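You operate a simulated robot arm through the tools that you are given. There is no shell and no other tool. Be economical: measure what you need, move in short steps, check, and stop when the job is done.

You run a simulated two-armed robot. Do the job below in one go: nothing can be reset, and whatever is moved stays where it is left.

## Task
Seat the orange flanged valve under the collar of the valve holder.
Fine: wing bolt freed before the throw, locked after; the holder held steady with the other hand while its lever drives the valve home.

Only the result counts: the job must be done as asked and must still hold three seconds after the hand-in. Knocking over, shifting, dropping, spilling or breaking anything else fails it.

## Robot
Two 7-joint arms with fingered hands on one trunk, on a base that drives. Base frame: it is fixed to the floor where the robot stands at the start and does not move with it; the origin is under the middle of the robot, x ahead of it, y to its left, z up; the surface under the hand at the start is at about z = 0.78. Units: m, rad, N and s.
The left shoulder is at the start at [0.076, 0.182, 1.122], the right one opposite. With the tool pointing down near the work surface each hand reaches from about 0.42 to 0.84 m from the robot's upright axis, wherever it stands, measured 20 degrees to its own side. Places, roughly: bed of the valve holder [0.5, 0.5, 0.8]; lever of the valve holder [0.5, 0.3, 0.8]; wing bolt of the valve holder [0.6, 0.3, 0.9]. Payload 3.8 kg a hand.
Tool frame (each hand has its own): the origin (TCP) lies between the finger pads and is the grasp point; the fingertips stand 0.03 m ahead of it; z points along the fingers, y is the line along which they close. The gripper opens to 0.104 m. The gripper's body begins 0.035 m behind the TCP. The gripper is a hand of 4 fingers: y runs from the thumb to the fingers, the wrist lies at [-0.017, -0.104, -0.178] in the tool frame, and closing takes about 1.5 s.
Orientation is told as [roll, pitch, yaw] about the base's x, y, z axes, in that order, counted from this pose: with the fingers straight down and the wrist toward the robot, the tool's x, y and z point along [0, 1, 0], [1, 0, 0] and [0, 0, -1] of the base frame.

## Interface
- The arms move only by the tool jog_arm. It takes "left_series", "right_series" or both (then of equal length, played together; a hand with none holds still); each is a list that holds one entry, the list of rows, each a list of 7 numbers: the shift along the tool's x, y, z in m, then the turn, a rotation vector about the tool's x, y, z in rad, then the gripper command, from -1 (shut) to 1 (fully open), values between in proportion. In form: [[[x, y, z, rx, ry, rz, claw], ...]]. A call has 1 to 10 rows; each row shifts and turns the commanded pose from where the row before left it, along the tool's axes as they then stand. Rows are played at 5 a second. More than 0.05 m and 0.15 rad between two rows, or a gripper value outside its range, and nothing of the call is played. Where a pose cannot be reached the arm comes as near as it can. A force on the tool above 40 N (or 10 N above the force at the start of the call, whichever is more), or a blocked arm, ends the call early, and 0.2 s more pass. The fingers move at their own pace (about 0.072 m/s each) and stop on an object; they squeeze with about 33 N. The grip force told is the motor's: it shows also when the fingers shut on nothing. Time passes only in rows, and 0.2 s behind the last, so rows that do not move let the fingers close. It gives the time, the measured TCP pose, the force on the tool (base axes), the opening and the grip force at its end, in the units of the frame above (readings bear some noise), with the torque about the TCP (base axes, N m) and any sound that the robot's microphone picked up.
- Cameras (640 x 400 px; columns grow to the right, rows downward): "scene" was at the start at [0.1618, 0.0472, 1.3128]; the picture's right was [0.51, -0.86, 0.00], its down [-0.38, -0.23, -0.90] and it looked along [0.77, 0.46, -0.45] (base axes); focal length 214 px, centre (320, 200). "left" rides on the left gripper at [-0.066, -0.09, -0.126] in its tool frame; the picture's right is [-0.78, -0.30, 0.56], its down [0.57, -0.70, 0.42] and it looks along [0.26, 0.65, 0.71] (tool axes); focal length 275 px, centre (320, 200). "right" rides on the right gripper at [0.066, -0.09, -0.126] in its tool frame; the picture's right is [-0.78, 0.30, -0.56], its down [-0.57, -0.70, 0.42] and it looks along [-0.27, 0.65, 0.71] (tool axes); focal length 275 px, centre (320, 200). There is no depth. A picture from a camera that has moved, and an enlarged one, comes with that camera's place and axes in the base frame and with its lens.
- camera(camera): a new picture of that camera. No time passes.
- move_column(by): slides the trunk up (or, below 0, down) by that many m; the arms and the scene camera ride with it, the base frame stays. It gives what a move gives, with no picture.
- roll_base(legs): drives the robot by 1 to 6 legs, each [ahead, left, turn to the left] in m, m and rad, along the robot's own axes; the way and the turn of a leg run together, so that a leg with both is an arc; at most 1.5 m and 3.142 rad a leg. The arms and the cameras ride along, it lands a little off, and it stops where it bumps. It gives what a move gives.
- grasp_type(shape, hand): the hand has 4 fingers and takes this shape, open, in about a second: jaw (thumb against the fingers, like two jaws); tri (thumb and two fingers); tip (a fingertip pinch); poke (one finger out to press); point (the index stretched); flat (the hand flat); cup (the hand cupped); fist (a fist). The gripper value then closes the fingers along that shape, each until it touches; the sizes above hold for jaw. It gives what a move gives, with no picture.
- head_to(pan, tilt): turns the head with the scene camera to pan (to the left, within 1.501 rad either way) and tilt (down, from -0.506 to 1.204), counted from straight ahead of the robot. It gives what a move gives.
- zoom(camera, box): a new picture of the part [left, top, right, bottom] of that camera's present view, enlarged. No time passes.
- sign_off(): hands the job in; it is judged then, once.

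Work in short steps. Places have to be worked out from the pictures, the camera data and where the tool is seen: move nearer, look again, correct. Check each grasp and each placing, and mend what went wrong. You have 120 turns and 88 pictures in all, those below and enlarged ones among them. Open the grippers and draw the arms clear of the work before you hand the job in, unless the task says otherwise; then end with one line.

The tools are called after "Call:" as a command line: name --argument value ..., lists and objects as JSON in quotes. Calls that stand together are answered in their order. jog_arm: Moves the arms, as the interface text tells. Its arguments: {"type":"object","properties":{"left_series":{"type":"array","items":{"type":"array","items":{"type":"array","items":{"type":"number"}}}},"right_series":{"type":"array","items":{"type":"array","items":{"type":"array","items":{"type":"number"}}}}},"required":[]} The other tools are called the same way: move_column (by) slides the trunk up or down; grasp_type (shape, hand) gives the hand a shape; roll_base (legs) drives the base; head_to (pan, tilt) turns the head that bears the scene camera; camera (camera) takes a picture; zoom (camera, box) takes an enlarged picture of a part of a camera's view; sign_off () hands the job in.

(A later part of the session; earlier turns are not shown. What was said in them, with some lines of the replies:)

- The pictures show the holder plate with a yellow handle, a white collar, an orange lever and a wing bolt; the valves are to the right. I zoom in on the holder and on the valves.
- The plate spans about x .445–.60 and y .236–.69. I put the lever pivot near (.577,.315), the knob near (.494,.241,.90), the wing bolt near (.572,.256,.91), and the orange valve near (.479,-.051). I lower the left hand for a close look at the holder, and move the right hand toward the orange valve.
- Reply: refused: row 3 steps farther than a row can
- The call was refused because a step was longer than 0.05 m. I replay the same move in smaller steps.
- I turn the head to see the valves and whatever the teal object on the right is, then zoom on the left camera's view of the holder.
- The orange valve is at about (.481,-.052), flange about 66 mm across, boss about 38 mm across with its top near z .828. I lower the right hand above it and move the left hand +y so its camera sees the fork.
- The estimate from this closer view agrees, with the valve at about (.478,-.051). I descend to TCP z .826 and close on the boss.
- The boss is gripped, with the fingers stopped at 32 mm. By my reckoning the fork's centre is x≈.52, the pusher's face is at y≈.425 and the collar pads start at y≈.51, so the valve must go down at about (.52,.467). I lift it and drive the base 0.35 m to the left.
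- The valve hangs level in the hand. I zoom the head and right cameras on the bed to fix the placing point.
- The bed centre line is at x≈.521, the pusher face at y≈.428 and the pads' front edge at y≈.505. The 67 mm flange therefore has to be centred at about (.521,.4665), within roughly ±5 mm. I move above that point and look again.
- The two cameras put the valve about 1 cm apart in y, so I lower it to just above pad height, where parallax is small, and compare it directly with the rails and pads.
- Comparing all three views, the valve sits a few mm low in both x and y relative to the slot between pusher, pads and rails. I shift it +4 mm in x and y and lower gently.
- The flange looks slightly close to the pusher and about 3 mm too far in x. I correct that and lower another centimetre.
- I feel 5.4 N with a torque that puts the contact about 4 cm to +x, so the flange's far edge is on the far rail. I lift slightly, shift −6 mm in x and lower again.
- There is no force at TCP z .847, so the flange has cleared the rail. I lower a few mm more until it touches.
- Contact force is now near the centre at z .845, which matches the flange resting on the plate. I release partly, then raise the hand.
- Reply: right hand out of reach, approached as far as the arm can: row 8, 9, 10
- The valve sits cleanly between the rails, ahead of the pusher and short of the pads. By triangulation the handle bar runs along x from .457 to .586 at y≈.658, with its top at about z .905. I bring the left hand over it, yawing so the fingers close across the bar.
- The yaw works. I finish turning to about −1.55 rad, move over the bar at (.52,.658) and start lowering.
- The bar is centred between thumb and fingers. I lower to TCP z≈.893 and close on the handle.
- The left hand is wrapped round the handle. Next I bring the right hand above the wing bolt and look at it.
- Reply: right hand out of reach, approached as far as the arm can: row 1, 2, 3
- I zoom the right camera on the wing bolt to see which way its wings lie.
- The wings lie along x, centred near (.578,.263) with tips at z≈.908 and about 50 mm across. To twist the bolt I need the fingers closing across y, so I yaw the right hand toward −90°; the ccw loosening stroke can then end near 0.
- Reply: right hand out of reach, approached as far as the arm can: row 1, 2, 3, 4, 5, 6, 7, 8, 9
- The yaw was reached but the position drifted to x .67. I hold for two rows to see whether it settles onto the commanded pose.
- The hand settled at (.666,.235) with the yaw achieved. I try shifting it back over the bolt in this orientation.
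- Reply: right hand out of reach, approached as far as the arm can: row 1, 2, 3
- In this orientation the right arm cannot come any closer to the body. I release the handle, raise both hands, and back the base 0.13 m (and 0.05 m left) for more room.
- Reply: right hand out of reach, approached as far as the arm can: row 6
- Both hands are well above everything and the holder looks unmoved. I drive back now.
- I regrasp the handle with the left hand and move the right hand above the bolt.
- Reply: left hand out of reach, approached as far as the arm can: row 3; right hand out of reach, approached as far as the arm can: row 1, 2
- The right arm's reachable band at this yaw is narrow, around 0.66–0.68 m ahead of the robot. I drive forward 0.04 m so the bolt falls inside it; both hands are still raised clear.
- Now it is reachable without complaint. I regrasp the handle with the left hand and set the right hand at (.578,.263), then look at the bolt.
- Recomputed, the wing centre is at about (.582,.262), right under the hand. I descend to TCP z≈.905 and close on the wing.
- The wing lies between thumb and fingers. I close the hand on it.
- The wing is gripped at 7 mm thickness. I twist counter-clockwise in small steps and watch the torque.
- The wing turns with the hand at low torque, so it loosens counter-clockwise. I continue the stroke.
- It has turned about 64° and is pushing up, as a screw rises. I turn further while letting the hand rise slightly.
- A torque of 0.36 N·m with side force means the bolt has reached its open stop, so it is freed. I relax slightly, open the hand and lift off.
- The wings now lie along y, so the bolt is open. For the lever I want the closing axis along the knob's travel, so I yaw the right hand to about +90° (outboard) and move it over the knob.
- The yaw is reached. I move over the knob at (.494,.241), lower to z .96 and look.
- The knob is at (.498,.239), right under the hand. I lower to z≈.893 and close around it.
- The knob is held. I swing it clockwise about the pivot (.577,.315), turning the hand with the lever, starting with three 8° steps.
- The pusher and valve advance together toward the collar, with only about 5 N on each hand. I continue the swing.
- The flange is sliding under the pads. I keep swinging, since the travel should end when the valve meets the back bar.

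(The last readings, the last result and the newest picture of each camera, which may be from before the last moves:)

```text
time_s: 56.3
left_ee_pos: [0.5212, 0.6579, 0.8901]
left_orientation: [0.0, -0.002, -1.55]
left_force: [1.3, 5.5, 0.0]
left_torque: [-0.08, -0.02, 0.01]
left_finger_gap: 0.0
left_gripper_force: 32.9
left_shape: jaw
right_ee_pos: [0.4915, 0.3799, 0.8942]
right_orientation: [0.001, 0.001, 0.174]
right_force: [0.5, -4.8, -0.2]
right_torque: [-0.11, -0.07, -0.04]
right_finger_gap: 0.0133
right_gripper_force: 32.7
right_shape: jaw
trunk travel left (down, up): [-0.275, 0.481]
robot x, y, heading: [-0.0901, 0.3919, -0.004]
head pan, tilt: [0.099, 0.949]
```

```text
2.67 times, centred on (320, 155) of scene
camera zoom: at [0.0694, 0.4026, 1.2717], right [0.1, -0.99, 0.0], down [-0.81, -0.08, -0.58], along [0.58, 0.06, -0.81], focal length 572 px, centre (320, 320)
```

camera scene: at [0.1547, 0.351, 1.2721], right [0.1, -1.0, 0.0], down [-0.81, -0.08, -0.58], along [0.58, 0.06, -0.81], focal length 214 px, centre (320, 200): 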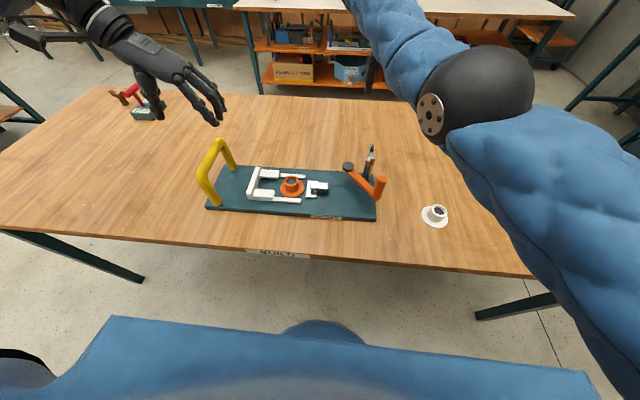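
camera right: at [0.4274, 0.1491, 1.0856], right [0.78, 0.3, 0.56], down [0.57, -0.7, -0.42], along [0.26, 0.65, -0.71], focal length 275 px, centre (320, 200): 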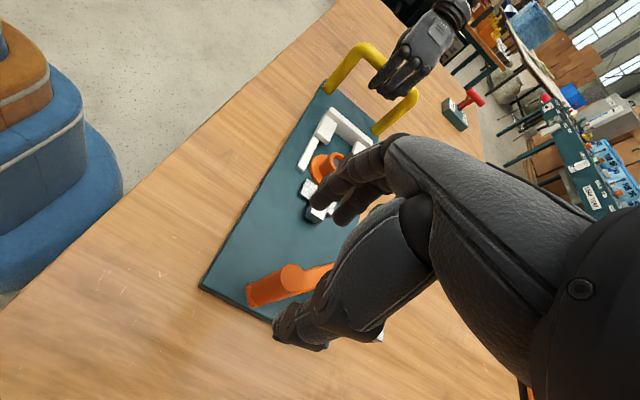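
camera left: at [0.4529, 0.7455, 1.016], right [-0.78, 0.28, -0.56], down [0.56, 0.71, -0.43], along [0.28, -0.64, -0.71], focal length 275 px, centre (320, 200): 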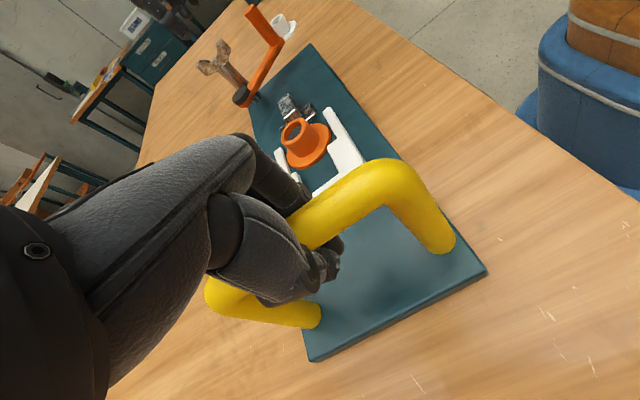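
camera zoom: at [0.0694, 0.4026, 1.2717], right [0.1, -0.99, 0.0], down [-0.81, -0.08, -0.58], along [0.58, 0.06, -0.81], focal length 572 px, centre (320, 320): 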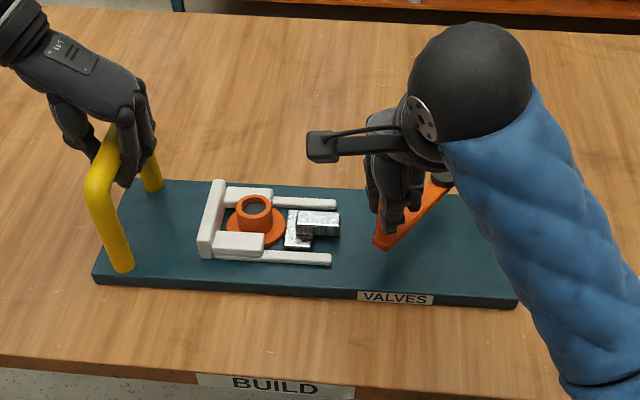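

Not at the stop yet, with a centimetre or less to go. I advance two more steps.

Call:
jog_arm --right_series '[[[0.0096, 0.0117, 0, 0, 0, 0.1396, -1], [0.0096, 0.0117, 0, 0, 0, 0.1396, -1], [0, 0, 0, 0, 0, 0, -1]]]'

Call:
zoom --camera "scene" --box '[220, 100, 360, 205]'

```text
time_s: 57.1
left_ee_pos: [0.5208, 0.6614, 0.8899]
left_orientation: [0.001, 0.003, -1.546]
left_force: [0.3, 25.0, 0.0]
left_torque: [-0.26, 0.01, -0.04]
left_finger_gap: 0.0007
left_gripper_force: 33.2
left_shape: jaw
right_ee_pos: [0.5118, 0.3995, 0.894]
right_orientation: [-0.003, 0.003, -0.112]
right_force: [-2.4, -24.6, -1.0]
right_torque: [-0.56, -0.12, -0.02]
right_finger_gap: 0.0135
right_gripper_force: 33.4
right_shape: jaw
trunk travel left (down, up): [-0.275, 0.481]
robot x, y, heading: [-0.0905, 0.3947, -0.003]
head pan, tilt: [0.099, 0.949]
```

```text
3.81 times, centred on (290, 152) of scene
camera zoom: at [0.0691, 0.4028, 1.2718], right [0.1, -0.99, 0.0], down [-0.81, -0.08, -0.58], along [0.58, 0.06, -0.81], focal length 817 px, centre (434, 381)
```

zoom: 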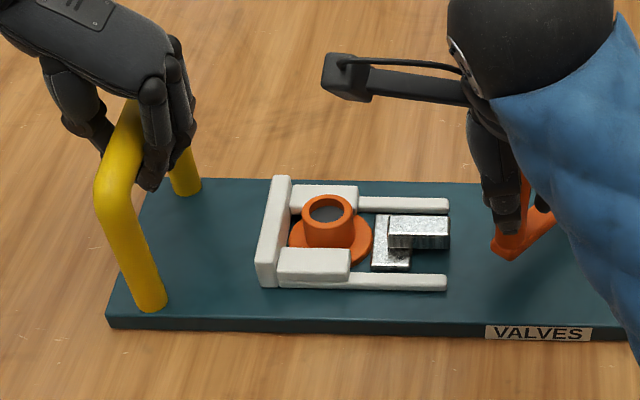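

The force rose to 25 N, so the travel has ended with the flange at the back bar under the pads. I check closely from the left camera.

Call:
zoom --camera "left" --box '[240, 60, 400, 210]'

Call:
zoom --camera "scene" --box '[265, 135, 335, 180]'

```text
2.67 times, centred on (320, 135) of left
camera zoom: at [0.4531, 0.7467, 1.0162], right [-0.78, 0.28, -0.56], down [0.56, 0.72, -0.42], along [0.28, -0.64, -0.72], focal length 734 px, centre (320, 373)
```

zoom: 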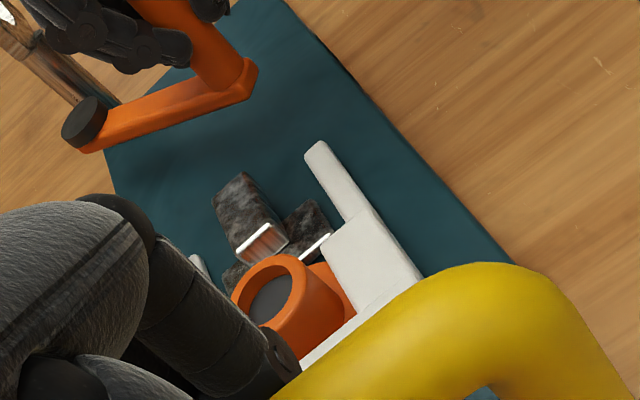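

```text
8.89 times, centred on (300, 158) of scene
camera zoom: at [0.0691, 0.4028, 1.2718], right [0.1, -0.99, 0.0], down [-0.81, -0.08, -0.58], along [0.58, 0.06, -0.81], focal length 1906 px, centre (498, 578)
```

zoom: 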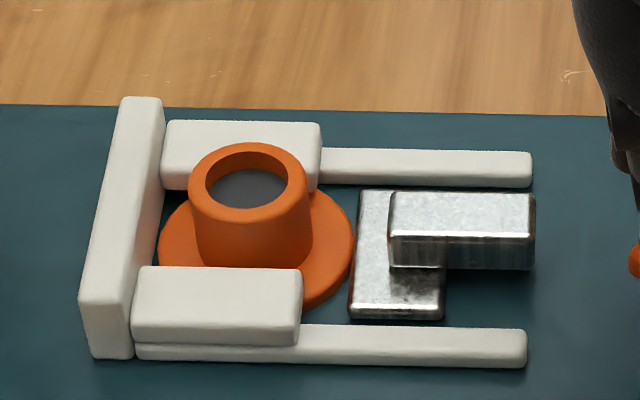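

The flange sits against the back bar with the pusher touching it, so it is home. I ease the push, open and lift off the knob.

Call:
jog_arm --right_series '[[[-0.002, 0, 0, 0, 0, 0, -1], [0, 0, 0, 0, 0, 0, 0.2], [0, 0, 0, 0, 0, 0, 0.2], [0, 0, 0, 0, 0, 0, 0.2], [0, 0, -0.03, 0, 0, 0, 0.2], [0, 0, -0.045, 0, 0, 0, 0.2], [0, 0, -0.04, 0, 0, 0, 0.2]]]'

Call:
zoom --camera "scene" --box '[250, 100, 410, 220]'

```text
time_s: 58.7
left_ee_pos: [0.5222, 0.6586, 0.8914]
left_orientation: [-0.002, 0.0, -1.552]
left_force: [-0.5, -0.8, -0.4]
left_torque: [-0.02, -0.01, 0.11]
left_finger_gap: 0.0
left_gripper_force: 33.3
left_shape: jaw
right_ee_pos: [0.5114, 0.3991, 1.0096]
right_orientation: [0.0, 0.003, -0.106]
right_force: [-0.9, -0.1, 0.7]
right_torque: [-0.04, 0.04, -0.02]
right_finger_gap: 0.0621
right_gripper_force: 0.0
right_shape: jaw
trunk travel left (down, up): [-0.275, 0.481]
robot x, y, heading: [-0.0862, 0.3952, 0.001]
head pan, tilt: [0.099, 0.949]
```

```text
3.33 times, centred on (330, 160) of scene
camera zoom: at [0.0689, 0.403, 1.2718], right [0.1, -0.99, 0.0], down [-0.81, -0.08, -0.58], along [0.58, 0.06, -0.81], focal length 715 px, centre (287, 333)
```

zoom: 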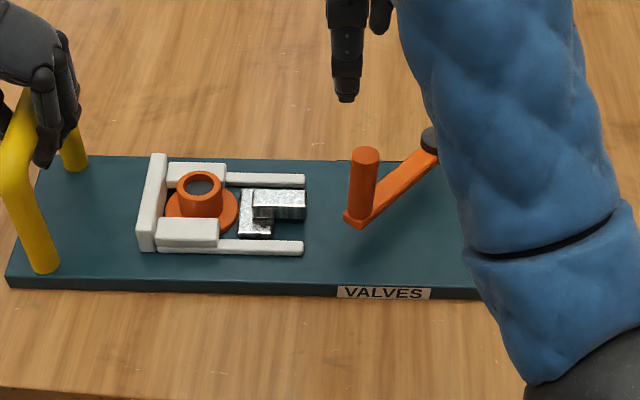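

The lever stays thrown and the valve stays home. Now I go back over the wing bolt, at yaw ≈.2, to lock it.

Call:
jog_arm --right_series '[[[0, 0, 0, 0, 0, -0.15, 0.3], [0, 0, 0, 0, 0, -0.15, 0.3], [-0.037, 0.0104, 0, 0, 0, 0, 0.3], [-0.037, 0.0104, 0, 0, 0, 0, 0.3], [-0.037, 0.0104, 0, 0, 0, 0, 0.3], [-0.037, 0.0104, 0, 0, 0, 0, 0.3], [0, 0, 0.03, 0, 0, 0, 0.3], [0, 0, 0, 0, 0, 0, 0.3]]]'

Call:
camera --camera "right"

```text
time_s: 60.5
left_ee_pos: [0.5205, 0.6591, 0.8893]
left_orientation: [-0.002, 0.0, -1.55]
left_force: [0.4, 0.5, 0.1]
left_torque: [-0.03, -0.04, 0.04]
left_finger_gap: 0.0
left_gripper_force: 33.0
left_shape: jaw
right_ee_pos: [0.5815, 0.262, 0.9768]
right_orientation: [-0.001, 0.001, 0.192]
right_force: [0.1, 0.5, -0.2]
right_torque: [0.01, 0.01, -0.01]
right_finger_gap: 0.0673
right_gripper_force: 0.0
right_shape: jaw
trunk travel left (down, up): [-0.275, 0.481]
robot x, y, heading: [-0.0904, 0.3959, -0.002]
head pan, tilt: [0.099, 0.949]
```

```text
20 pictures are left
camera right: at [0.4815, 0.309, 1.1022], right [0.44, -0.7, 0.56], down [-0.58, -0.7, -0.42], along [0.69, -0.14, -0.71], focal length 275 px, centre (320, 200)
```

right: 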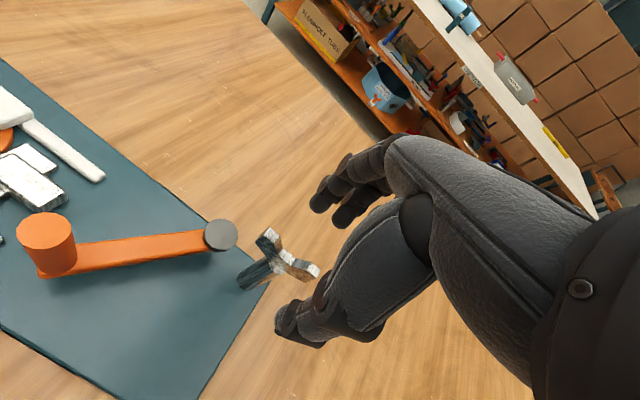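

The wing lies between thumb and fingers again. I descend and grip it.

Call:
jog_arm --right_series '[[[0, 0, 0.035, 0, 0, 0, 0.3], [0, 0, 0.033, 0, 0, 0, 0.3], [0, 0, 0, 0, 0, 0, 0.3], [0, 0, 0, 0, 0, 0, -1], [0, 0, 0, 0, 0, 0, -1], [0, 0, 0, 0, 0, 0, -1], [0, 0, 0, 0, 0, 0, -1], [0, 0, 0, 0, 0, 0, -1], [0, 0, 0, 0, 0, 0, -1]]]'

Call:
zoom --camera "right" --box '[200, 130, 440, 380]'

```text
time_s: 62.5
left_ee_pos: [0.5215, 0.6586, 0.8895]
left_orientation: [0.0, 0.0, -1.55]
left_force: [0.4, -1.0, 1.1]
left_torque: [0.02, -0.04, 0.02]
left_finger_gap: 0.0
left_gripper_force: 33.0
left_shape: jaw
right_ee_pos: [0.5817, 0.2626, 0.9094]
right_orientation: [-0.001, 0.003, 0.195]
right_force: [1.0, -0.4, -0.2]
right_torque: [0.0, -0.09, -0.01]
right_finger_gap: 0.0158
right_gripper_force: 32.8
right_shape: jaw
trunk travel left (down, up): [-0.275, 0.481]
robot x, y, heading: [-0.0874, 0.3941, 0.002]
head pan, tilt: [0.099, 0.949]
```

```text
1.60 times, centred on (320, 255) of right
camera zoom: at [0.4812, 0.3094, 1.0344], right [0.44, -0.7, 0.56], down [-0.58, -0.7, -0.42], along [0.69, -0.14, -0.71], focal length 440 px, centre (320, 112)
```

zoom: 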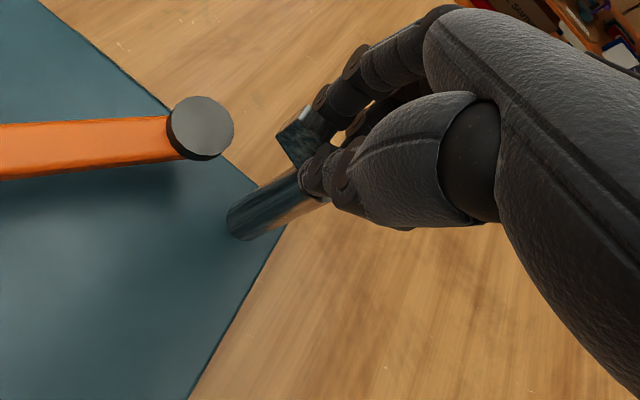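

The wing is gripped, though slightly skewed. I turn clockwise to lock, ten 0.1 rad steps first.

Call:
jog_arm --right_series '[[[0, 0, 0, 0, 0, 0.1, -1], [0, 0, 0, 0, 0, 0.1, -1], [0, 0, 0, 0, 0, 0.1, -1], [0, 0, 0, 0, 0, 0.1, -1], [0, 0, 0, 0, 0, 0.1, -1], [0, 0, 0, 0, 0, 0.1, -1], [0, 0, 0, 0, 0, 0.1, -1], [0, 0, 0, 0, 0, 0.1, -1], [0, 0, 0, 0, 0, 0.1, -1], [0, 0, 0, 0, 0, 0.1, -1]]]'

Call:
zoom --camera "right" --box '[200, 130, 440, 380]'

```text
time_s: 64.7
left_ee_pos: [0.5221, 0.6581, 0.8916]
left_orientation: [-0.002, -0.003, -1.549]
left_force: [4.5, -25.1, 1.0]
left_torque: [0.31, 0.12, 0.08]
left_finger_gap: 0.0
left_gripper_force: 32.5
left_shape: jaw
right_ee_pos: [0.5794, 0.2648, 0.9092]
right_orientation: [0.001, 0.008, -0.8]
right_force: [-3.8, 24.6, -1.0]
right_torque: [0.47, 0.08, 0.28]
right_finger_gap: 0.0123
right_gripper_force: 33.1
right_shape: jaw
trunk travel left (down, up): [-0.275, 0.481]
robot x, y, heading: [-0.0875, 0.3922, 0.001]
head pan, tilt: [0.099, 0.949]
```

```text
1.60 times, centred on (320, 255) of right
camera zoom: at [0.5658, 0.374, 1.0365], right [-0.35, -0.76, 0.55], down [-0.9, 0.11, -0.42], along [0.26, -0.65, -0.72], focal length 440 px, centre (320, 112)
```

zoom: 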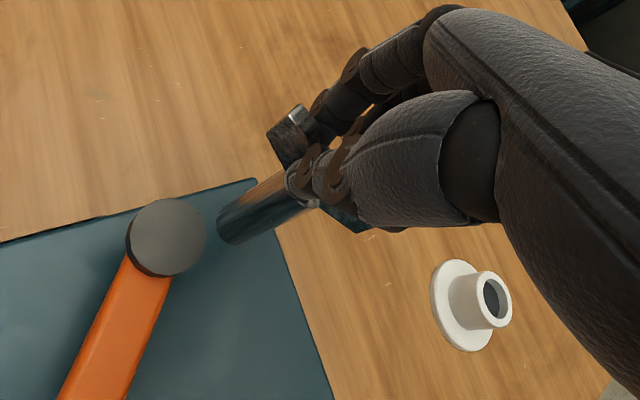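

The wing follows, but a 25 N side force shows the hand axis is off the bolt's. I shift +3 mm in y to relieve it and read again.

Call:
jog_arm --right_series '[[[0.0021, -0.0022, 0, 0, 0, 0, -1], [0, 0, 0, 0, 0, 0, -1]]]'

```text
time_s: 65.3
left_ee_pos: [0.5221, 0.6586, 0.89]
left_orientation: [-0.002, 0.001, -1.549]
left_force: [3.7, -21.2, -0.5]
left_torque: [0.26, 0.1, 0.08]
left_finger_gap: 0.0001
left_gripper_force: 32.7
left_shape: jaw
right_ee_pos: [0.5805, 0.2662, 0.9098]
right_orientation: [0.001, 0.006, -0.801]
right_force: [-3.2, 20.9, 0.3]
right_torque: [0.39, 0.1, 0.15]
right_finger_gap: 0.0124
right_gripper_force: 33.1
right_shape: jaw
trunk travel left (down, up): [-0.275, 0.481]
robot x, y, heading: [-0.0884, 0.3919, -0.0]
head pan, tilt: [0.099, 0.949]
```

The force only dropped a little. I turn a bit further and see whether the torque climbs, as at a stop, or the wing just keeps turning.

Call:
jog_arm --right_series '[[[0.001, -0.001, 0, 0, 0, 0.08, -1], [0.001, -0.001, 0, 0, 0, 0.08, -1], [0, 0, 0, 0, 0, 0, -1]]]'

Call:
zoom --camera "right" --box '[200, 130, 440, 380]'

```text
time_s: 66.1
left_ee_pos: [0.5228, 0.6588, 0.8905]
left_orientation: [-0.001, 0.002, -1.548]
left_force: [2.3, -16.3, -0.8]
left_torque: [0.26, 0.07, 0.02]
left_finger_gap: 0.0001
left_gripper_force: 33.1
left_shape: jaw
right_ee_pos: [0.5807, 0.2687, 0.9105]
right_orientation: [0.001, 0.004, -0.964]
right_force: [-2.2, 17.3, 0.3]
right_torque: [0.34, 0.08, 0.12]
right_finger_gap: 0.0125
right_gripper_force: 33.3
right_shape: jaw
trunk travel left (down, up): [-0.275, 0.481]
robot x, y, heading: [-0.0896, 0.3953, 0.001]
head pan, tilt: [0.099, 0.949]
```

```text
1.60 times, centred on (320, 255) of right
camera zoom: at [0.5851, 0.3789, 1.0361], right [-0.47, -0.69, 0.56], down [-0.87, 0.25, -0.42], along [0.15, -0.68, -0.72], focal length 440 px, centre (320, 112)
```

zoom: 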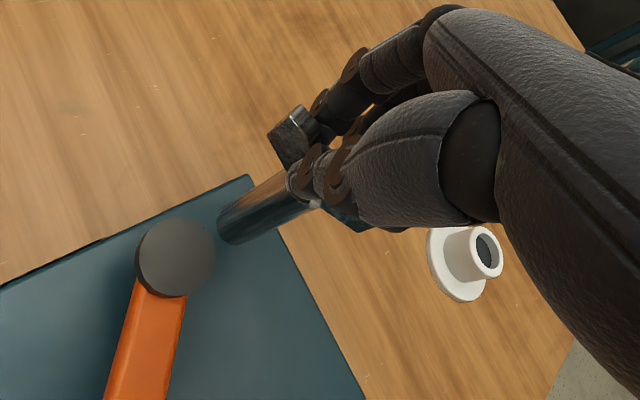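

The wing still follows and the torque is not climbing, so this is not yet the locking stop. I keep turning.

Call:
jog_arm --right_series '[[[0, 0, 0, 0, 0, 0.1, -1], [0, 0, 0, 0, 0, 0.1, -1], [0, 0, 0, 0, 0, 0.1, -1], [0, 0, 0, 0, 0, 0, -1]]]'

Call:
zoom --camera "right" --box '[200, 130, 440, 380]'

```text
time_s: 67.1
left_ee_pos: [0.5221, 0.6589, 0.8911]
left_orientation: [-0.002, 0.001, -1.551]
left_force: [2.7, -17.4, 0.9]
left_torque: [0.17, 0.07, -0.04]
left_finger_gap: 0.0002
left_gripper_force: 32.8
left_shape: jaw
right_ee_pos: [0.5808, 0.2675, 0.9116]
right_orientation: [-0.002, 0.002, -1.265]
right_force: [-2.0, 16.5, 0.5]
right_torque: [0.33, 0.08, 0.02]
right_finger_gap: 0.0124
right_gripper_force: 33.5
right_shape: jaw
trunk travel left (down, up): [-0.275, 0.481]
robot x, y, heading: [-0.0853, 0.3947, -0.003]
head pan, tilt: [0.099, 0.949]
```

```text
1.60 times, centred on (320, 255) of right
camera zoom: at [0.6177, 0.3735, 1.0358], right [-0.65, -0.52, 0.56], down [-0.76, 0.5, -0.42], along [-0.06, -0.7, -0.71], focal length 440 px, centre (320, 112)
```

zoom: 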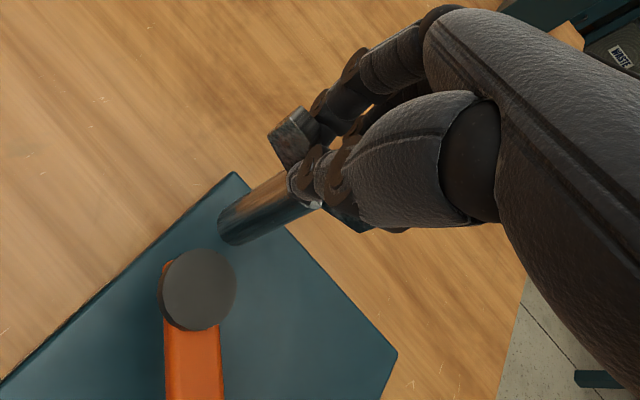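

The wing follows still, without a stop. I continue toward −1.6 rad and watch for the stop torque.

Call:
jog_arm --right_series '[[[0, 0, 0, 0, 0, 0.1, -1], [0, 0, 0, 0, 0, 0.1, -1], [0, 0, 0, 0, 0, 0.1, -1], [0, 0, 0, 0, 0, 0, -1]]]'

Call:
zoom --camera "right" --box '[200, 130, 440, 380]'

```text
time_s: 68.1
left_ee_pos: [0.5215, 0.6578, 0.8906]
left_orientation: [-0.002, 0.0, -1.55]
left_force: [1.8, -14.9, 0.1]
left_torque: [0.23, 0.05, -0.05]
left_finger_gap: 0.0
left_gripper_force: 33.0
left_shape: jaw
right_ee_pos: [0.5817, 0.2686, 0.9104]
right_orientation: [-0.001, 0.002, -1.566]
right_force: [-1.8, 14.6, -0.5]
right_torque: [0.33, 0.04, 0.06]
right_finger_gap: 0.0121
right_gripper_force: 33.2
right_shape: jaw
trunk travel left (down, up): [-0.275, 0.481]
robot x, y, heading: [-0.09, 0.389, -0.001]
head pan, tilt: [0.099, 0.949]
```

```text
1.60 times, centred on (320, 255) of right
camera zoom: at [0.6473, 0.358, 1.0362], right [-0.77, -0.3, 0.56], down [-0.58, 0.7, -0.42], along [-0.26, -0.65, -0.71], focal length 440 px, centre (320, 112)
```

zoom: 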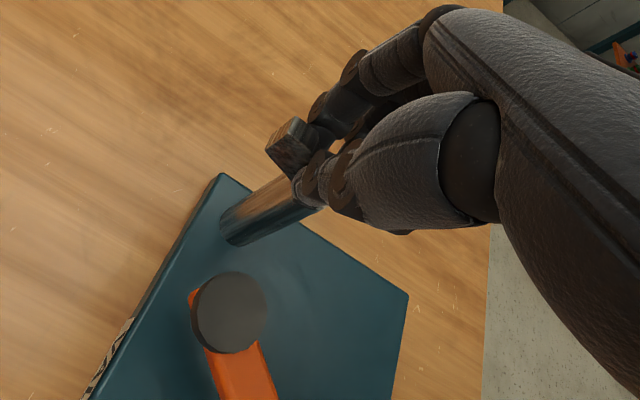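

The hand is at −1.57 and the wing should be about back at its starting angle. I turn a little past to find the stop.

Call:
jog_arm --right_series '[[[0, 0, 0, 0, 0, 0.1, -1], [0, 0, 0, 0, 0, 0.1, -1], [0, 0, 0, 0, 0, 0, -1]]]'

Call:
zoom --camera "right" --box '[200, 130, 440, 380]'

```text
time_s: 68.9
left_ee_pos: [0.5217, 0.6595, 0.8906]
left_orientation: [0.001, 0.002, -1.547]
left_force: [-0.4, -3.2, -0.6]
left_torque: [0.06, 0.0, -0.19]
left_finger_gap: 0.0
left_gripper_force: 33.0
left_shape: jaw
right_ee_pos: [0.5637, 0.2693, 0.9133]
right_orientation: [-0.001, 0.0, -1.769]
right_force: [-0.4, 3.6, -0.2]
right_torque: [0.17, 0.06, 0.22]
right_finger_gap: 0.0127
right_gripper_force: 33.1
right_shape: jaw
right hand out of reach, approached as far as the arm can: row 1, 2
trunk travel left (down, up): [-0.275, 0.481]
robot x, y, heading: [-0.0879, 0.3967, 0.004]
head pan, tilt: [0.099, 0.949]
```

```text
1.60 times, centred on (320, 255) of right
camera zoom: at [0.6465, 0.3432, 1.0385], right [-0.82, -0.14, 0.56], down [-0.42, 0.8, -0.42], along [-0.39, -0.58, -0.71], focal length 440 px, centre (320, 112)
```

zoom: 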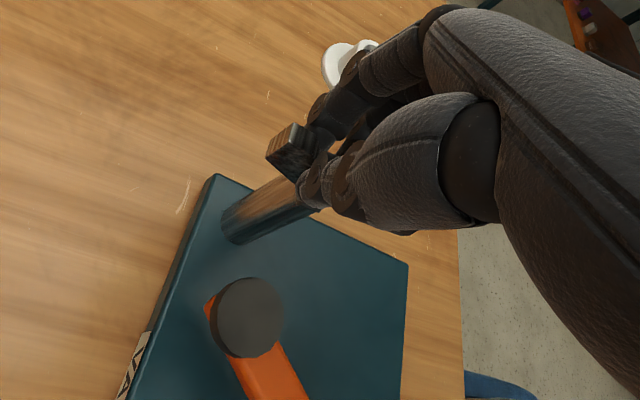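

The arm reached its limit and slid along the wing, so I stop here. I open, lift and look at where the wing ended up.

Call:
jog_arm --right_series '[[[0, 0, 0, 0, 0, -0.1, -1], [0, 0, 0, 0, 0, 0, 0.3], [0, 0, 0, 0, 0, 0, 0.3], [0, 0, 0, 0, 0, 0, 0.3], [0, 0, 0, 0, 0, 0, 0.3], [0, 0, -0.03, 0, 0, 0, 0.3], [0, 0, -0.03, 0, 0, 0, 0.3], [0, 0, -0.01, 0, 0, -0.1, 0.3]]]'

Call:
zoom --camera "right" --box '[160, 190, 380, 370]'

Call:
zoom --camera "left" --box '[180, 0, 380, 180]'

```text
time_s: 70.7
left_ee_pos: [0.5202, 0.6583, 0.8902]
left_orientation: [-0.001, -0.002, -1.549]
left_force: [-0.6, 1.7, 0.3]
left_torque: [0.02, 0.04, -0.09]
left_finger_gap: 0.0001
left_gripper_force: 32.4
left_shape: jaw
right_ee_pos: [0.5788, 0.2734, 0.9807]
right_orientation: [-0.004, -0.003, -1.566]
right_force: [-0.5, -0.2, -0.3]
right_torque: [0.0, -0.02, -0.02]
right_finger_gap: 0.0675
right_gripper_force: 0.1
right_shape: jaw
right hand out of reach, approached as far as the arm can: row 6, 8
trunk travel left (down, up): [-0.275, 0.481]
robot x, y, heading: [-0.083, 0.3964, -0.004]
head pan, tilt: [0.099, 0.949]
```

```text
2.22 times, centred on (270, 280) of right
camera zoom: at [0.6446, 0.3631, 1.1062], right [-0.77, -0.3, 0.56], down [-0.58, 0.7, -0.42], along [-0.26, -0.65, -0.71], focal length 612 px, centre (431, 22)
```

zoom: 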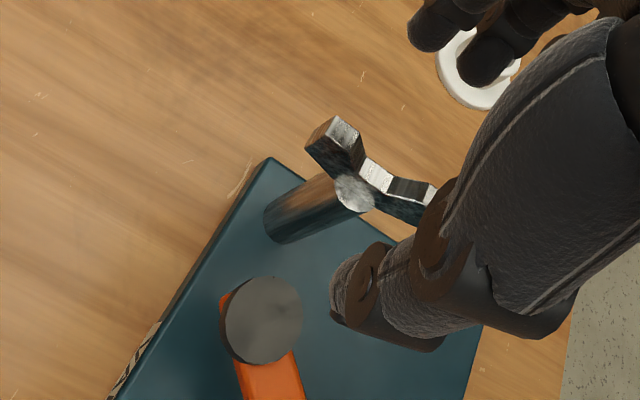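

```text
2.22 times, centred on (280, 90) of left
camera zoom: at [0.4533, 0.7452, 1.016], right [-0.78, 0.28, -0.56], down [0.56, 0.71, -0.43], along [0.28, -0.64, -0.71], focal length 612 px, centre (409, 444)
```

zoom: 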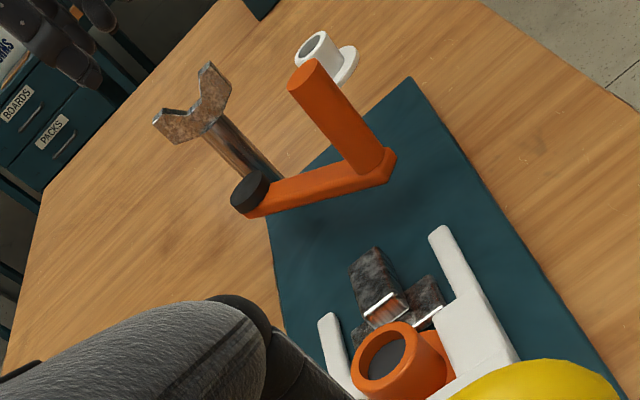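

The wings are along x again, as at the start. However, the holder appears to have yawed slightly when the arm slipped at its limit. I check with the scene camera.

Call:
zoom --camera "scene" --box '[220, 80, 420, 230]'

```text
2.67 times, centred on (320, 155) of scene
camera zoom: at [0.0693, 0.4031, 1.2717], right [0.1, -0.99, 0.0], down [-0.81, -0.08, -0.58], along [0.58, 0.06, -0.81], focal length 572 px, centre (320, 320)
```

zoom: 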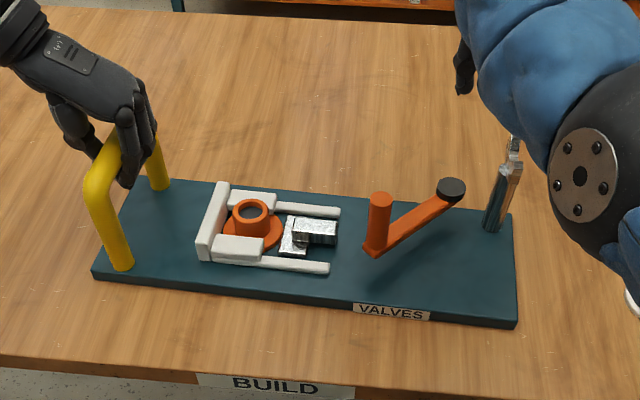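

The end of the holder swung about 2 cm toward the robot (≈0.05 rad) about the handle. I turn the right hand round to the roomy +90° side, so I can re-grip the wing, nudge the holder back and confirm the bolt is tight.

Call:
jog_arm --right_series '[[[0, 0, -0.03, 0, 0, -0.15, 0.3], [0, 0, -0.02, 0, 0, -0.15, 0.3], [0, 0, 0, 0, 0, -0.15, 0.3], [0, 0, 0, 0, 0, -0.15, 0.3], [0, 0, 0, 0, 0, -0.15, 0.3], [0, 0, 0, 0, 0, -0.15, 0.3], [0, 0, 0, 0, 0, -0.15, 0.3], [0, 0, 0, 0, 0, -0.15, 0.3], [0, 0, 0, 0, 0, -0.15, 0.3], [0, 0, 0, 0, 0, -0.15, 0.3]]]'

Call:
jog_arm --right_series '[[[0, 0, 0, 0, 0, -0.15, 0.3], [0, 0, 0, 0, 0, -0.15, 0.3], [0, 0, 0, 0, 0, -0.15, 0.3], [0, 0, 0, 0, 0, -0.15, 0.3], [0, 0, 0, 0, 0, -0.15, 0.3], [0, 0, 0, 0, 0, -0.15, 0.3], [0, 0, 0, 0, 0, -0.15, 0.3], [0, 0, 0, 0, 0, -0.15, 0.3], [0, 0, 0, 0, 0, -0.15, 0.3], [0, 0, 0, 0, 0, -0.15, 0.3]]]'

```text
time_s: 72.9
left_ee_pos: [0.5221, 0.6592, 0.8913]
left_orientation: [-0.002, 0.0, -1.55]
left_force: [0.4, 1.0, 0.6]
left_torque: [0.02, 0.03, -0.12]
left_finger_gap: 0.0
left_gripper_force: 32.9
left_shape: jaw
right_ee_pos: [0.5856, 0.2727, 1.0308]
right_orientation: [-0.001, -0.001, -0.065]
right_force: [-0.3, 0.8, -0.4]
right_torque: [0.03, 0.02, 0.01]
right_finger_gap: 0.0673
right_gripper_force: 0.0
right_shape: jaw
right hand out of reach, approached as far as the arm can: row 1
trunk travel left (down, up): [-0.275, 0.481]
robot x, y, heading: [-0.0869, 0.3945, 0.001]
head pan, tilt: [0.099, 0.949]
```

```text
time_s: 75.1
left_ee_pos: [0.5226, 0.6597, 0.8899]
left_orientation: [-0.001, 0.002, -1.55]
left_force: [-0.2, 0.9, -0.5]
left_torque: [0.01, 0.04, -0.1]
left_finger_gap: 0.0001
left_gripper_force: 32.9
left_shape: jaw
right_ee_pos: [0.5858, 0.2722, 1.0319]
right_orientation: [0.0, 0.0, 1.435]
right_force: [0.0, -0.6, 0.1]
right_torque: [0.01, 0.02, -0.01]
right_finger_gap: 0.0674
right_gripper_force: 0.0
right_shape: jaw
trunk travel left (down, up): [-0.275, 0.481]
robot x, y, heading: [-0.0872, 0.3953, -0.003]
head pan, tilt: [0.099, 0.949]
```

I align over the wing at (.563,.253), lower to z .97 and look.

Call:
jog_arm --right_series '[[[0.0223, -0.0198, 0, 0, 0, -0.1, 0.3], [0, 0, 0.03, 0, 0, 0, 0.3], [0, 0, 0.03, 0, 0, 0, 0.3], [0, 0, 0, 0, 0, 0, 0.3]]]'

Call:
camera --camera "right"

```text
time_s: 76.1
left_ee_pos: [0.5216, 0.6581, 0.891]
left_orientation: [-0.001, 0.0, -1.549]
left_force: [0.5, 0.8, -0.3]
left_torque: [0.03, 0.02, -0.1]
left_finger_gap: 0.0
left_gripper_force: 33.3
left_shape: jaw
right_ee_pos: [0.5593, 0.2576, 0.9712]
right_orientation: [0.002, 0.001, 1.53]
right_force: [-0.1, 0.6, 0.6]
right_torque: [0.0, 0.0, 0.02]
right_finger_gap: 0.0672
right_gripper_force: 0.1
right_shape: jaw
trunk travel left (down, up): [-0.275, 0.481]
robot x, y, heading: [-0.0865, 0.3934, 0.002]
head pan, tilt: [0.099, 0.949]
```

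```text
10 pictures are left
camera right: at [0.4917, 0.1684, 1.0966], right [0.79, 0.27, 0.56], down [0.55, -0.72, -0.42], along [0.29, 0.64, -0.71], focal length 275 px, centre (320, 200)
```

right: 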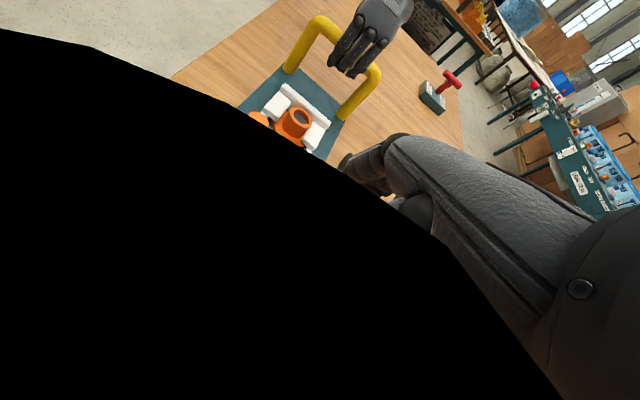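

The right camera is blocked by the forearm here, so I use a scene zoom.

Call:
zoom --camera "scene" --box '[300, 70, 480, 240]'

```text
2.35 times, centred on (390, 155) of scene
camera zoom: at [0.0692, 0.4029, 1.2718], right [0.1, -0.99, 0.0], down [-0.81, -0.08, -0.58], along [0.58, 0.06, -0.81], focal length 505 px, centre (155, 306)
```

zoom: 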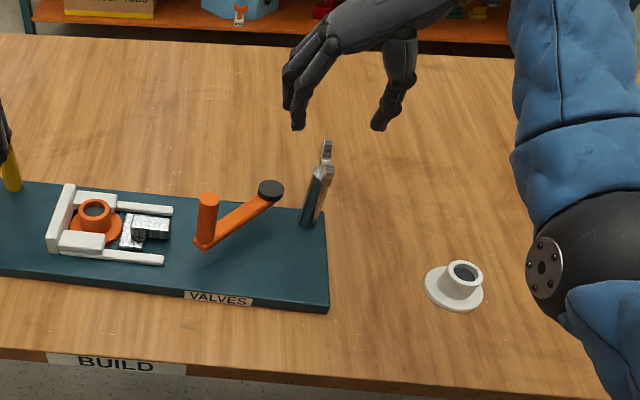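

The wing centre is confirmed at about (.562,.254). I descend, close on it, and read the forces.

Call:
jog_arm --right_series '[[[-0.003, -0.004, 0.03, 0, 0, 0, 0.3], [0, 0, 0.032, 0, 0, 0, 0.3], [0, 0, 0, 0, 0, 0, 0.3], [0, 0, 0, 0, 0, 0, -1], [0, 0, 0, 0, 0, 0, -1], [0, 0, 0, 0, 0, 0, -1], [0, 0, 0, 0, 0, 0, -1], [0, 0, 0, 0, 0, 0, -1], [0, 0, 0, 0, 0, 0, -1]]]'

```text
time_s: 78.1
left_ee_pos: [0.5212, 0.6582, 0.8899]
left_orientation: [-0.001, -0.001, -1.55]
left_force: [-0.3, 0.8, 0.1]
left_torque: [0.03, 0.07, -0.09]
left_finger_gap: 0.0
left_gripper_force: 33.4
left_shape: jaw
right_ee_pos: [0.5624, 0.252, 0.9072]
right_orientation: [0.002, 0.001, 1.532]
right_force: [1.9, -0.6, 0.9]
right_torque: [0.19, -0.03, 0.1]
right_finger_gap: 0.006
right_gripper_force: 33.6
right_shape: jaw
trunk travel left (down, up): [-0.275, 0.481]
robot x, y, heading: [-0.0885, 0.3944, 0.0]
head pan, tilt: [0.099, 0.949]
```

The wing is gripped flat at 6 mm. I twist clockwise in small steps to feel for the locking stop.

Call:
jog_arm --right_series '[[[0, 0, 0, 0, 0, 0.05, -1], [0, 0, 0, 0, 0, 0.05, -1], [0, 0, 0, 0, 0, 0, -1]]]'

```text
time_s: 78.9
left_ee_pos: [0.5209, 0.659, 0.8894]
left_orientation: [-0.001, 0.0, -1.549]
left_force: [0.3, -1.9, 0.8]
left_torque: [0.03, 0.01, -0.1]
left_finger_gap: 0.0002
left_gripper_force: 33.4
left_shape: jaw
right_ee_pos: [0.5627, 0.2527, 0.908]
right_orientation: [0.002, 0.0, 1.433]
right_force: [-1.6, 1.6, 0.4]
right_torque: [0.26, 0.01, 0.26]
right_finger_gap: 0.0058
right_gripper_force: 33.1
right_shape: jaw
trunk travel left (down, up): [-0.275, 0.481]
robot x, y, heading: [-0.086, 0.3965, -0.003]
head pan, tilt: [0.099, 0.949]
```

The torque is rising, from 0.10 to 0.26. I turn a bit more to confirm.

Call:
jog_arm --right_series '[[[0, 0, 0, 0, 0, 0.06, -1], [0, 0, 0, 0, 0, 0.06, -1], [0, 0, 0, 0, 0, 0.06, -1], [0, 0, 0, 0, 0, 0, -1]]]'

```text
time_s: 79.9
left_ee_pos: [0.5217, 0.6582, 0.8906]
left_orientation: [-0.004, 0.0, -1.551]
left_force: [1.3, -6.6, -0.2]
left_torque: [0.07, 0.05, -0.11]
left_finger_gap: 0.0
left_gripper_force: 33.0
left_shape: jaw
right_ee_pos: [0.5616, 0.2513, 0.9091]
right_orientation: [0.002, 0.0, 1.253]
right_force: [-2.3, 6.2, -0.6]
right_torque: [0.38, 0.03, 0.37]
right_finger_gap: 0.0059
right_gripper_force: 32.8
right_shape: jaw
trunk travel left (down, up): [-0.275, 0.481]
robot x, y, heading: [-0.0852, 0.3962, 0.0]
head pan, tilt: [0.099, 0.949]
```

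At 0.37 N·m clockwise, matching the earlier end stop, the bolt is locked tight. While still holding it, I nudge this end of the holder back +19 mm in x, turning with it about the left hand's grip.

Call:
jog_arm --right_series '[[[-0.0043, 0.0022, 0, 0, 0, -0.012, -1], [-0.0043, 0.0022, 0, 0, 0, -0.012, -1], [-0.0043, 0.0022, 0, 0, 0, -0.012, -1], [-0.0043, 0.0022, 0, 0, 0, -0.012, -1], [0, 0, 0, 0, 0, 0, -1]]]'

Call:
zoom --camera "scene" --box '[220, 80, 420, 230]'

```text
time_s: 81.1
left_ee_pos: [0.5219, 0.6579, 0.8917]
left_orientation: [0.0, 0.0, -1.55]
left_force: [2.0, -7.9, -0.5]
left_torque: [0.12, 0.04, 0.07]
left_finger_gap: 0.0001
left_gripper_force: 32.5
left_shape: jaw
right_ee_pos: [0.581, 0.255, 0.9089]
right_orientation: [0.001, 0.0, 1.302]
right_force: [-2.4, 7.9, 0.3]
right_torque: [0.44, 0.09, 0.42]
right_finger_gap: 0.0061
right_gripper_force: 33.1
right_shape: jaw
trunk travel left (down, up): [-0.275, 0.481]
robot x, y, heading: [-0.0867, 0.3964, 0.003]
head pan, tilt: [0.099, 0.949]
```

```text
2.67 times, centred on (320, 155) of scene
camera zoom: at [0.0694, 0.4027, 1.2717], right [0.1, -0.99, 0.0], down [-0.81, -0.08, -0.58], along [0.58, 0.06, -0.81], focal length 572 px, centre (320, 320)
```

zoom: 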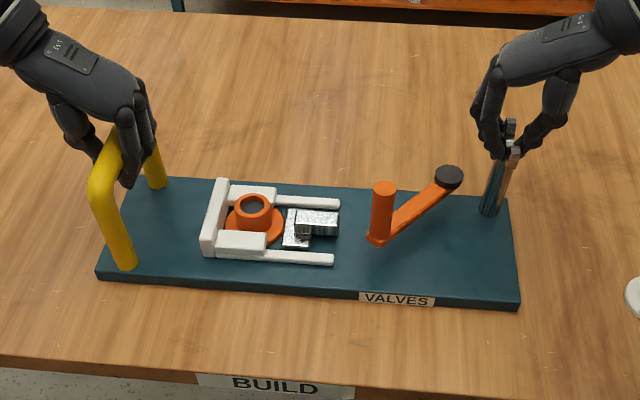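

The holder is back where it was, to within a few mm. I open the right hand and lift it clear, with the left still holding.

Call:
jog_arm --right_series '[[[0, 0, 0, 0, 0, 0, 0.3], [0, 0, 0, 0, 0, 0, 0.3], [0, 0, 0, 0, 0, 0, 0.3], [0, 0, 0, 0, 0, 0, 0.3], [0, 0, -0.03, 0, 0, 0, 0.3], [0, 0, -0.04, 0, 0, 0, 0.3], [0, 0, -0.04, 0, 0, 0, 0.3], [0, -0.04, -0.02, 0, 0, 0, 1], [0, -0.04, 0, 0, 0, 0, 1]]]'

Call:
zoom --camera "scene" --box '[240, 100, 400, 220]'

Call:
zoom --camera "left" --box '[180, 0, 380, 180]'

```text
time_s: 83.1
left_ee_pos: [0.5202, 0.6565, 0.8902]
left_orientation: [-0.003, 0.0, -1.55]
left_force: [-0.8, -0.8, 0.5]
left_torque: [0.05, 0.07, -0.01]
left_finger_gap: 0.0
left_gripper_force: 33.5
left_shape: jaw
right_ee_pos: [0.5604, 0.1761, 1.0407]
right_orientation: [0.002, 0.0, 1.302]
right_force: [0.0, 0.0, -0.5]
right_torque: [-0.02, 0.0, -0.01]
right_finger_gap: 0.1036
right_gripper_force: 0.0
right_shape: jaw
trunk travel left (down, up): [-0.275, 0.481]
robot x, y, heading: [-0.0896, 0.3926, 0.001]
head pan, tilt: [0.099, 0.949]
```

```text
3.33 times, centred on (320, 160) of scene
camera zoom: at [0.0692, 0.4025, 1.2717], right [0.1, -0.99, 0.0], down [-0.81, -0.08, -0.58], along [0.58, 0.06, -0.81], focal length 715 px, centre (320, 333)
```

zoom: 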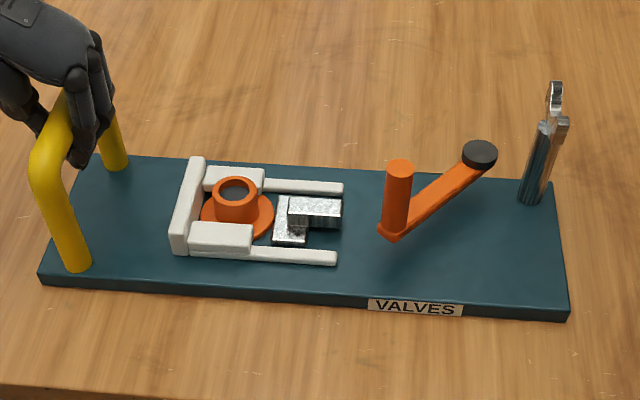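

```text
2.22 times, centred on (280, 90) of left
camera zoom: at [0.453, 0.7447, 1.0164], right [-0.78, 0.28, -0.56], down [0.56, 0.71, -0.43], along [0.28, -0.64, -0.71], focal length 612 px, centre (409, 444)
```

zoom: 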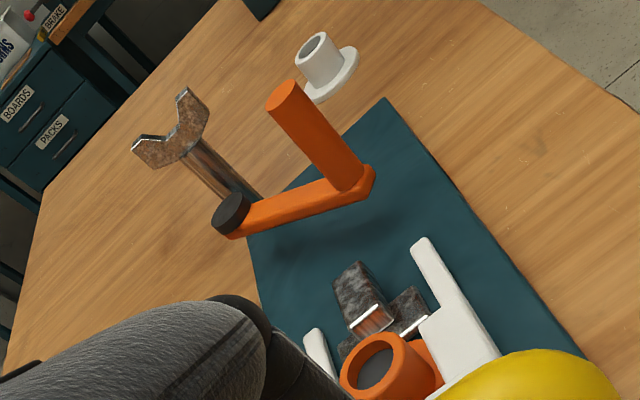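

Everything appears in place. One tight zoom checks that the flange is still fully home before I let go of the handle.

Call:
zoom --camera "scene" --box '[265, 138, 365, 188]'

```text
6.40 times, centred on (315, 163) of scene
camera zoom: at [0.0692, 0.4025, 1.2717], right [0.1, -0.99, 0.0], down [-0.81, -0.08, -0.58], along [0.58, 0.06, -0.81], focal length 1373 px, centre (352, 437)
```

zoom: 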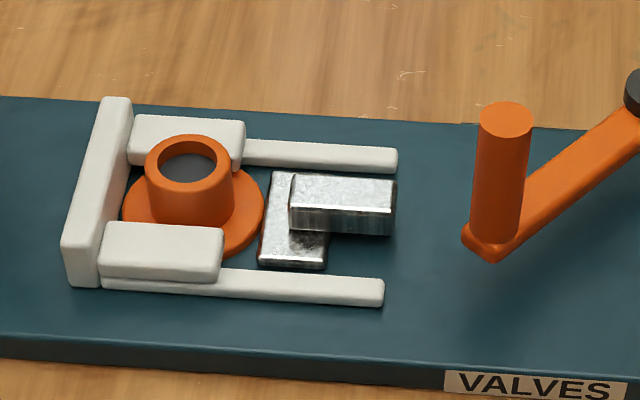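

The flange is held between the back bar and pusher, under the pads. I release the handle and raise the left hand straight up.

Call:
jog_arm --left_series '[[[0, 0, 0, 0, 0, 0, 1], [0, 0, 0, 0, 0, 0, 1], [0, 0, 0, 0, 0, 0, 1], [0, 0, 0, 0, 0, 0, 1], [0, 0, 0, 0, 0, 0, 1], [0, 0, -0.03, 0, 0, 0, 1], [0, 0, -0.05, 0, 0, 0, 1], [0, 0, -0.05, 0, 0, 0, 1], [0, -0.04, -0.02, 0, 0, 0, 1], [0, -0.04, 0, 0, 0, 0, 1]]]'

Call:
camera --camera "scene"

```text
time_s: 85.3
left_ee_pos: [0.5196, 0.7395, 1.0418]
left_orientation: [-0.002, 0.001, -1.548]
left_force: [-0.4, -0.3, -0.3]
left_torque: [-0.04, 0.0, -0.01]
left_finger_gap: 0.1038
left_gripper_force: 0.1
left_shape: jaw
right_ee_pos: [0.5587, 0.1778, 1.0395]
right_orientation: [0.0, -0.001, 1.3]
right_force: [-0.3, 0.2, -1.1]
right_torque: [0.01, -0.01, 0.01]
right_finger_gap: 0.1035
right_gripper_force: 0.1
right_shape: jaw
trunk travel left (down, up): [-0.275, 0.481]
robot x, y, heading: [-0.0904, 0.3948, -0.004]
head pan, tilt: [0.099, 0.949]
```

```text
4 pictures are left
camera scene: at [0.0687, 0.4029, 1.2718], right [0.1, -1.0, 0.0], down [-0.81, -0.08, -0.58], along [0.58, 0.06, -0.81], focal length 214 px, centre (320, 200)
```

scene: 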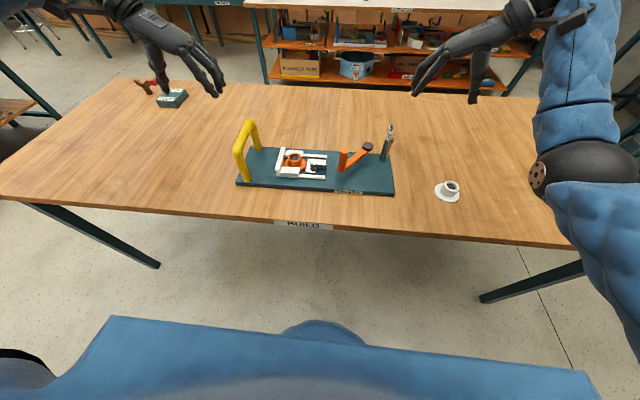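

Both hands are open and clear, the valve is home, and nothing else has been disturbed, so I hand the job in.

Call:
sign_off

```text
The job is handed in.
```

The orange valve is seated under the collar, the lever is thrown, and the wing bolt is locked again; the holder slipped about 2 cm at its bolt end while I was locking the bolt, and I moved it back to within a few mm.
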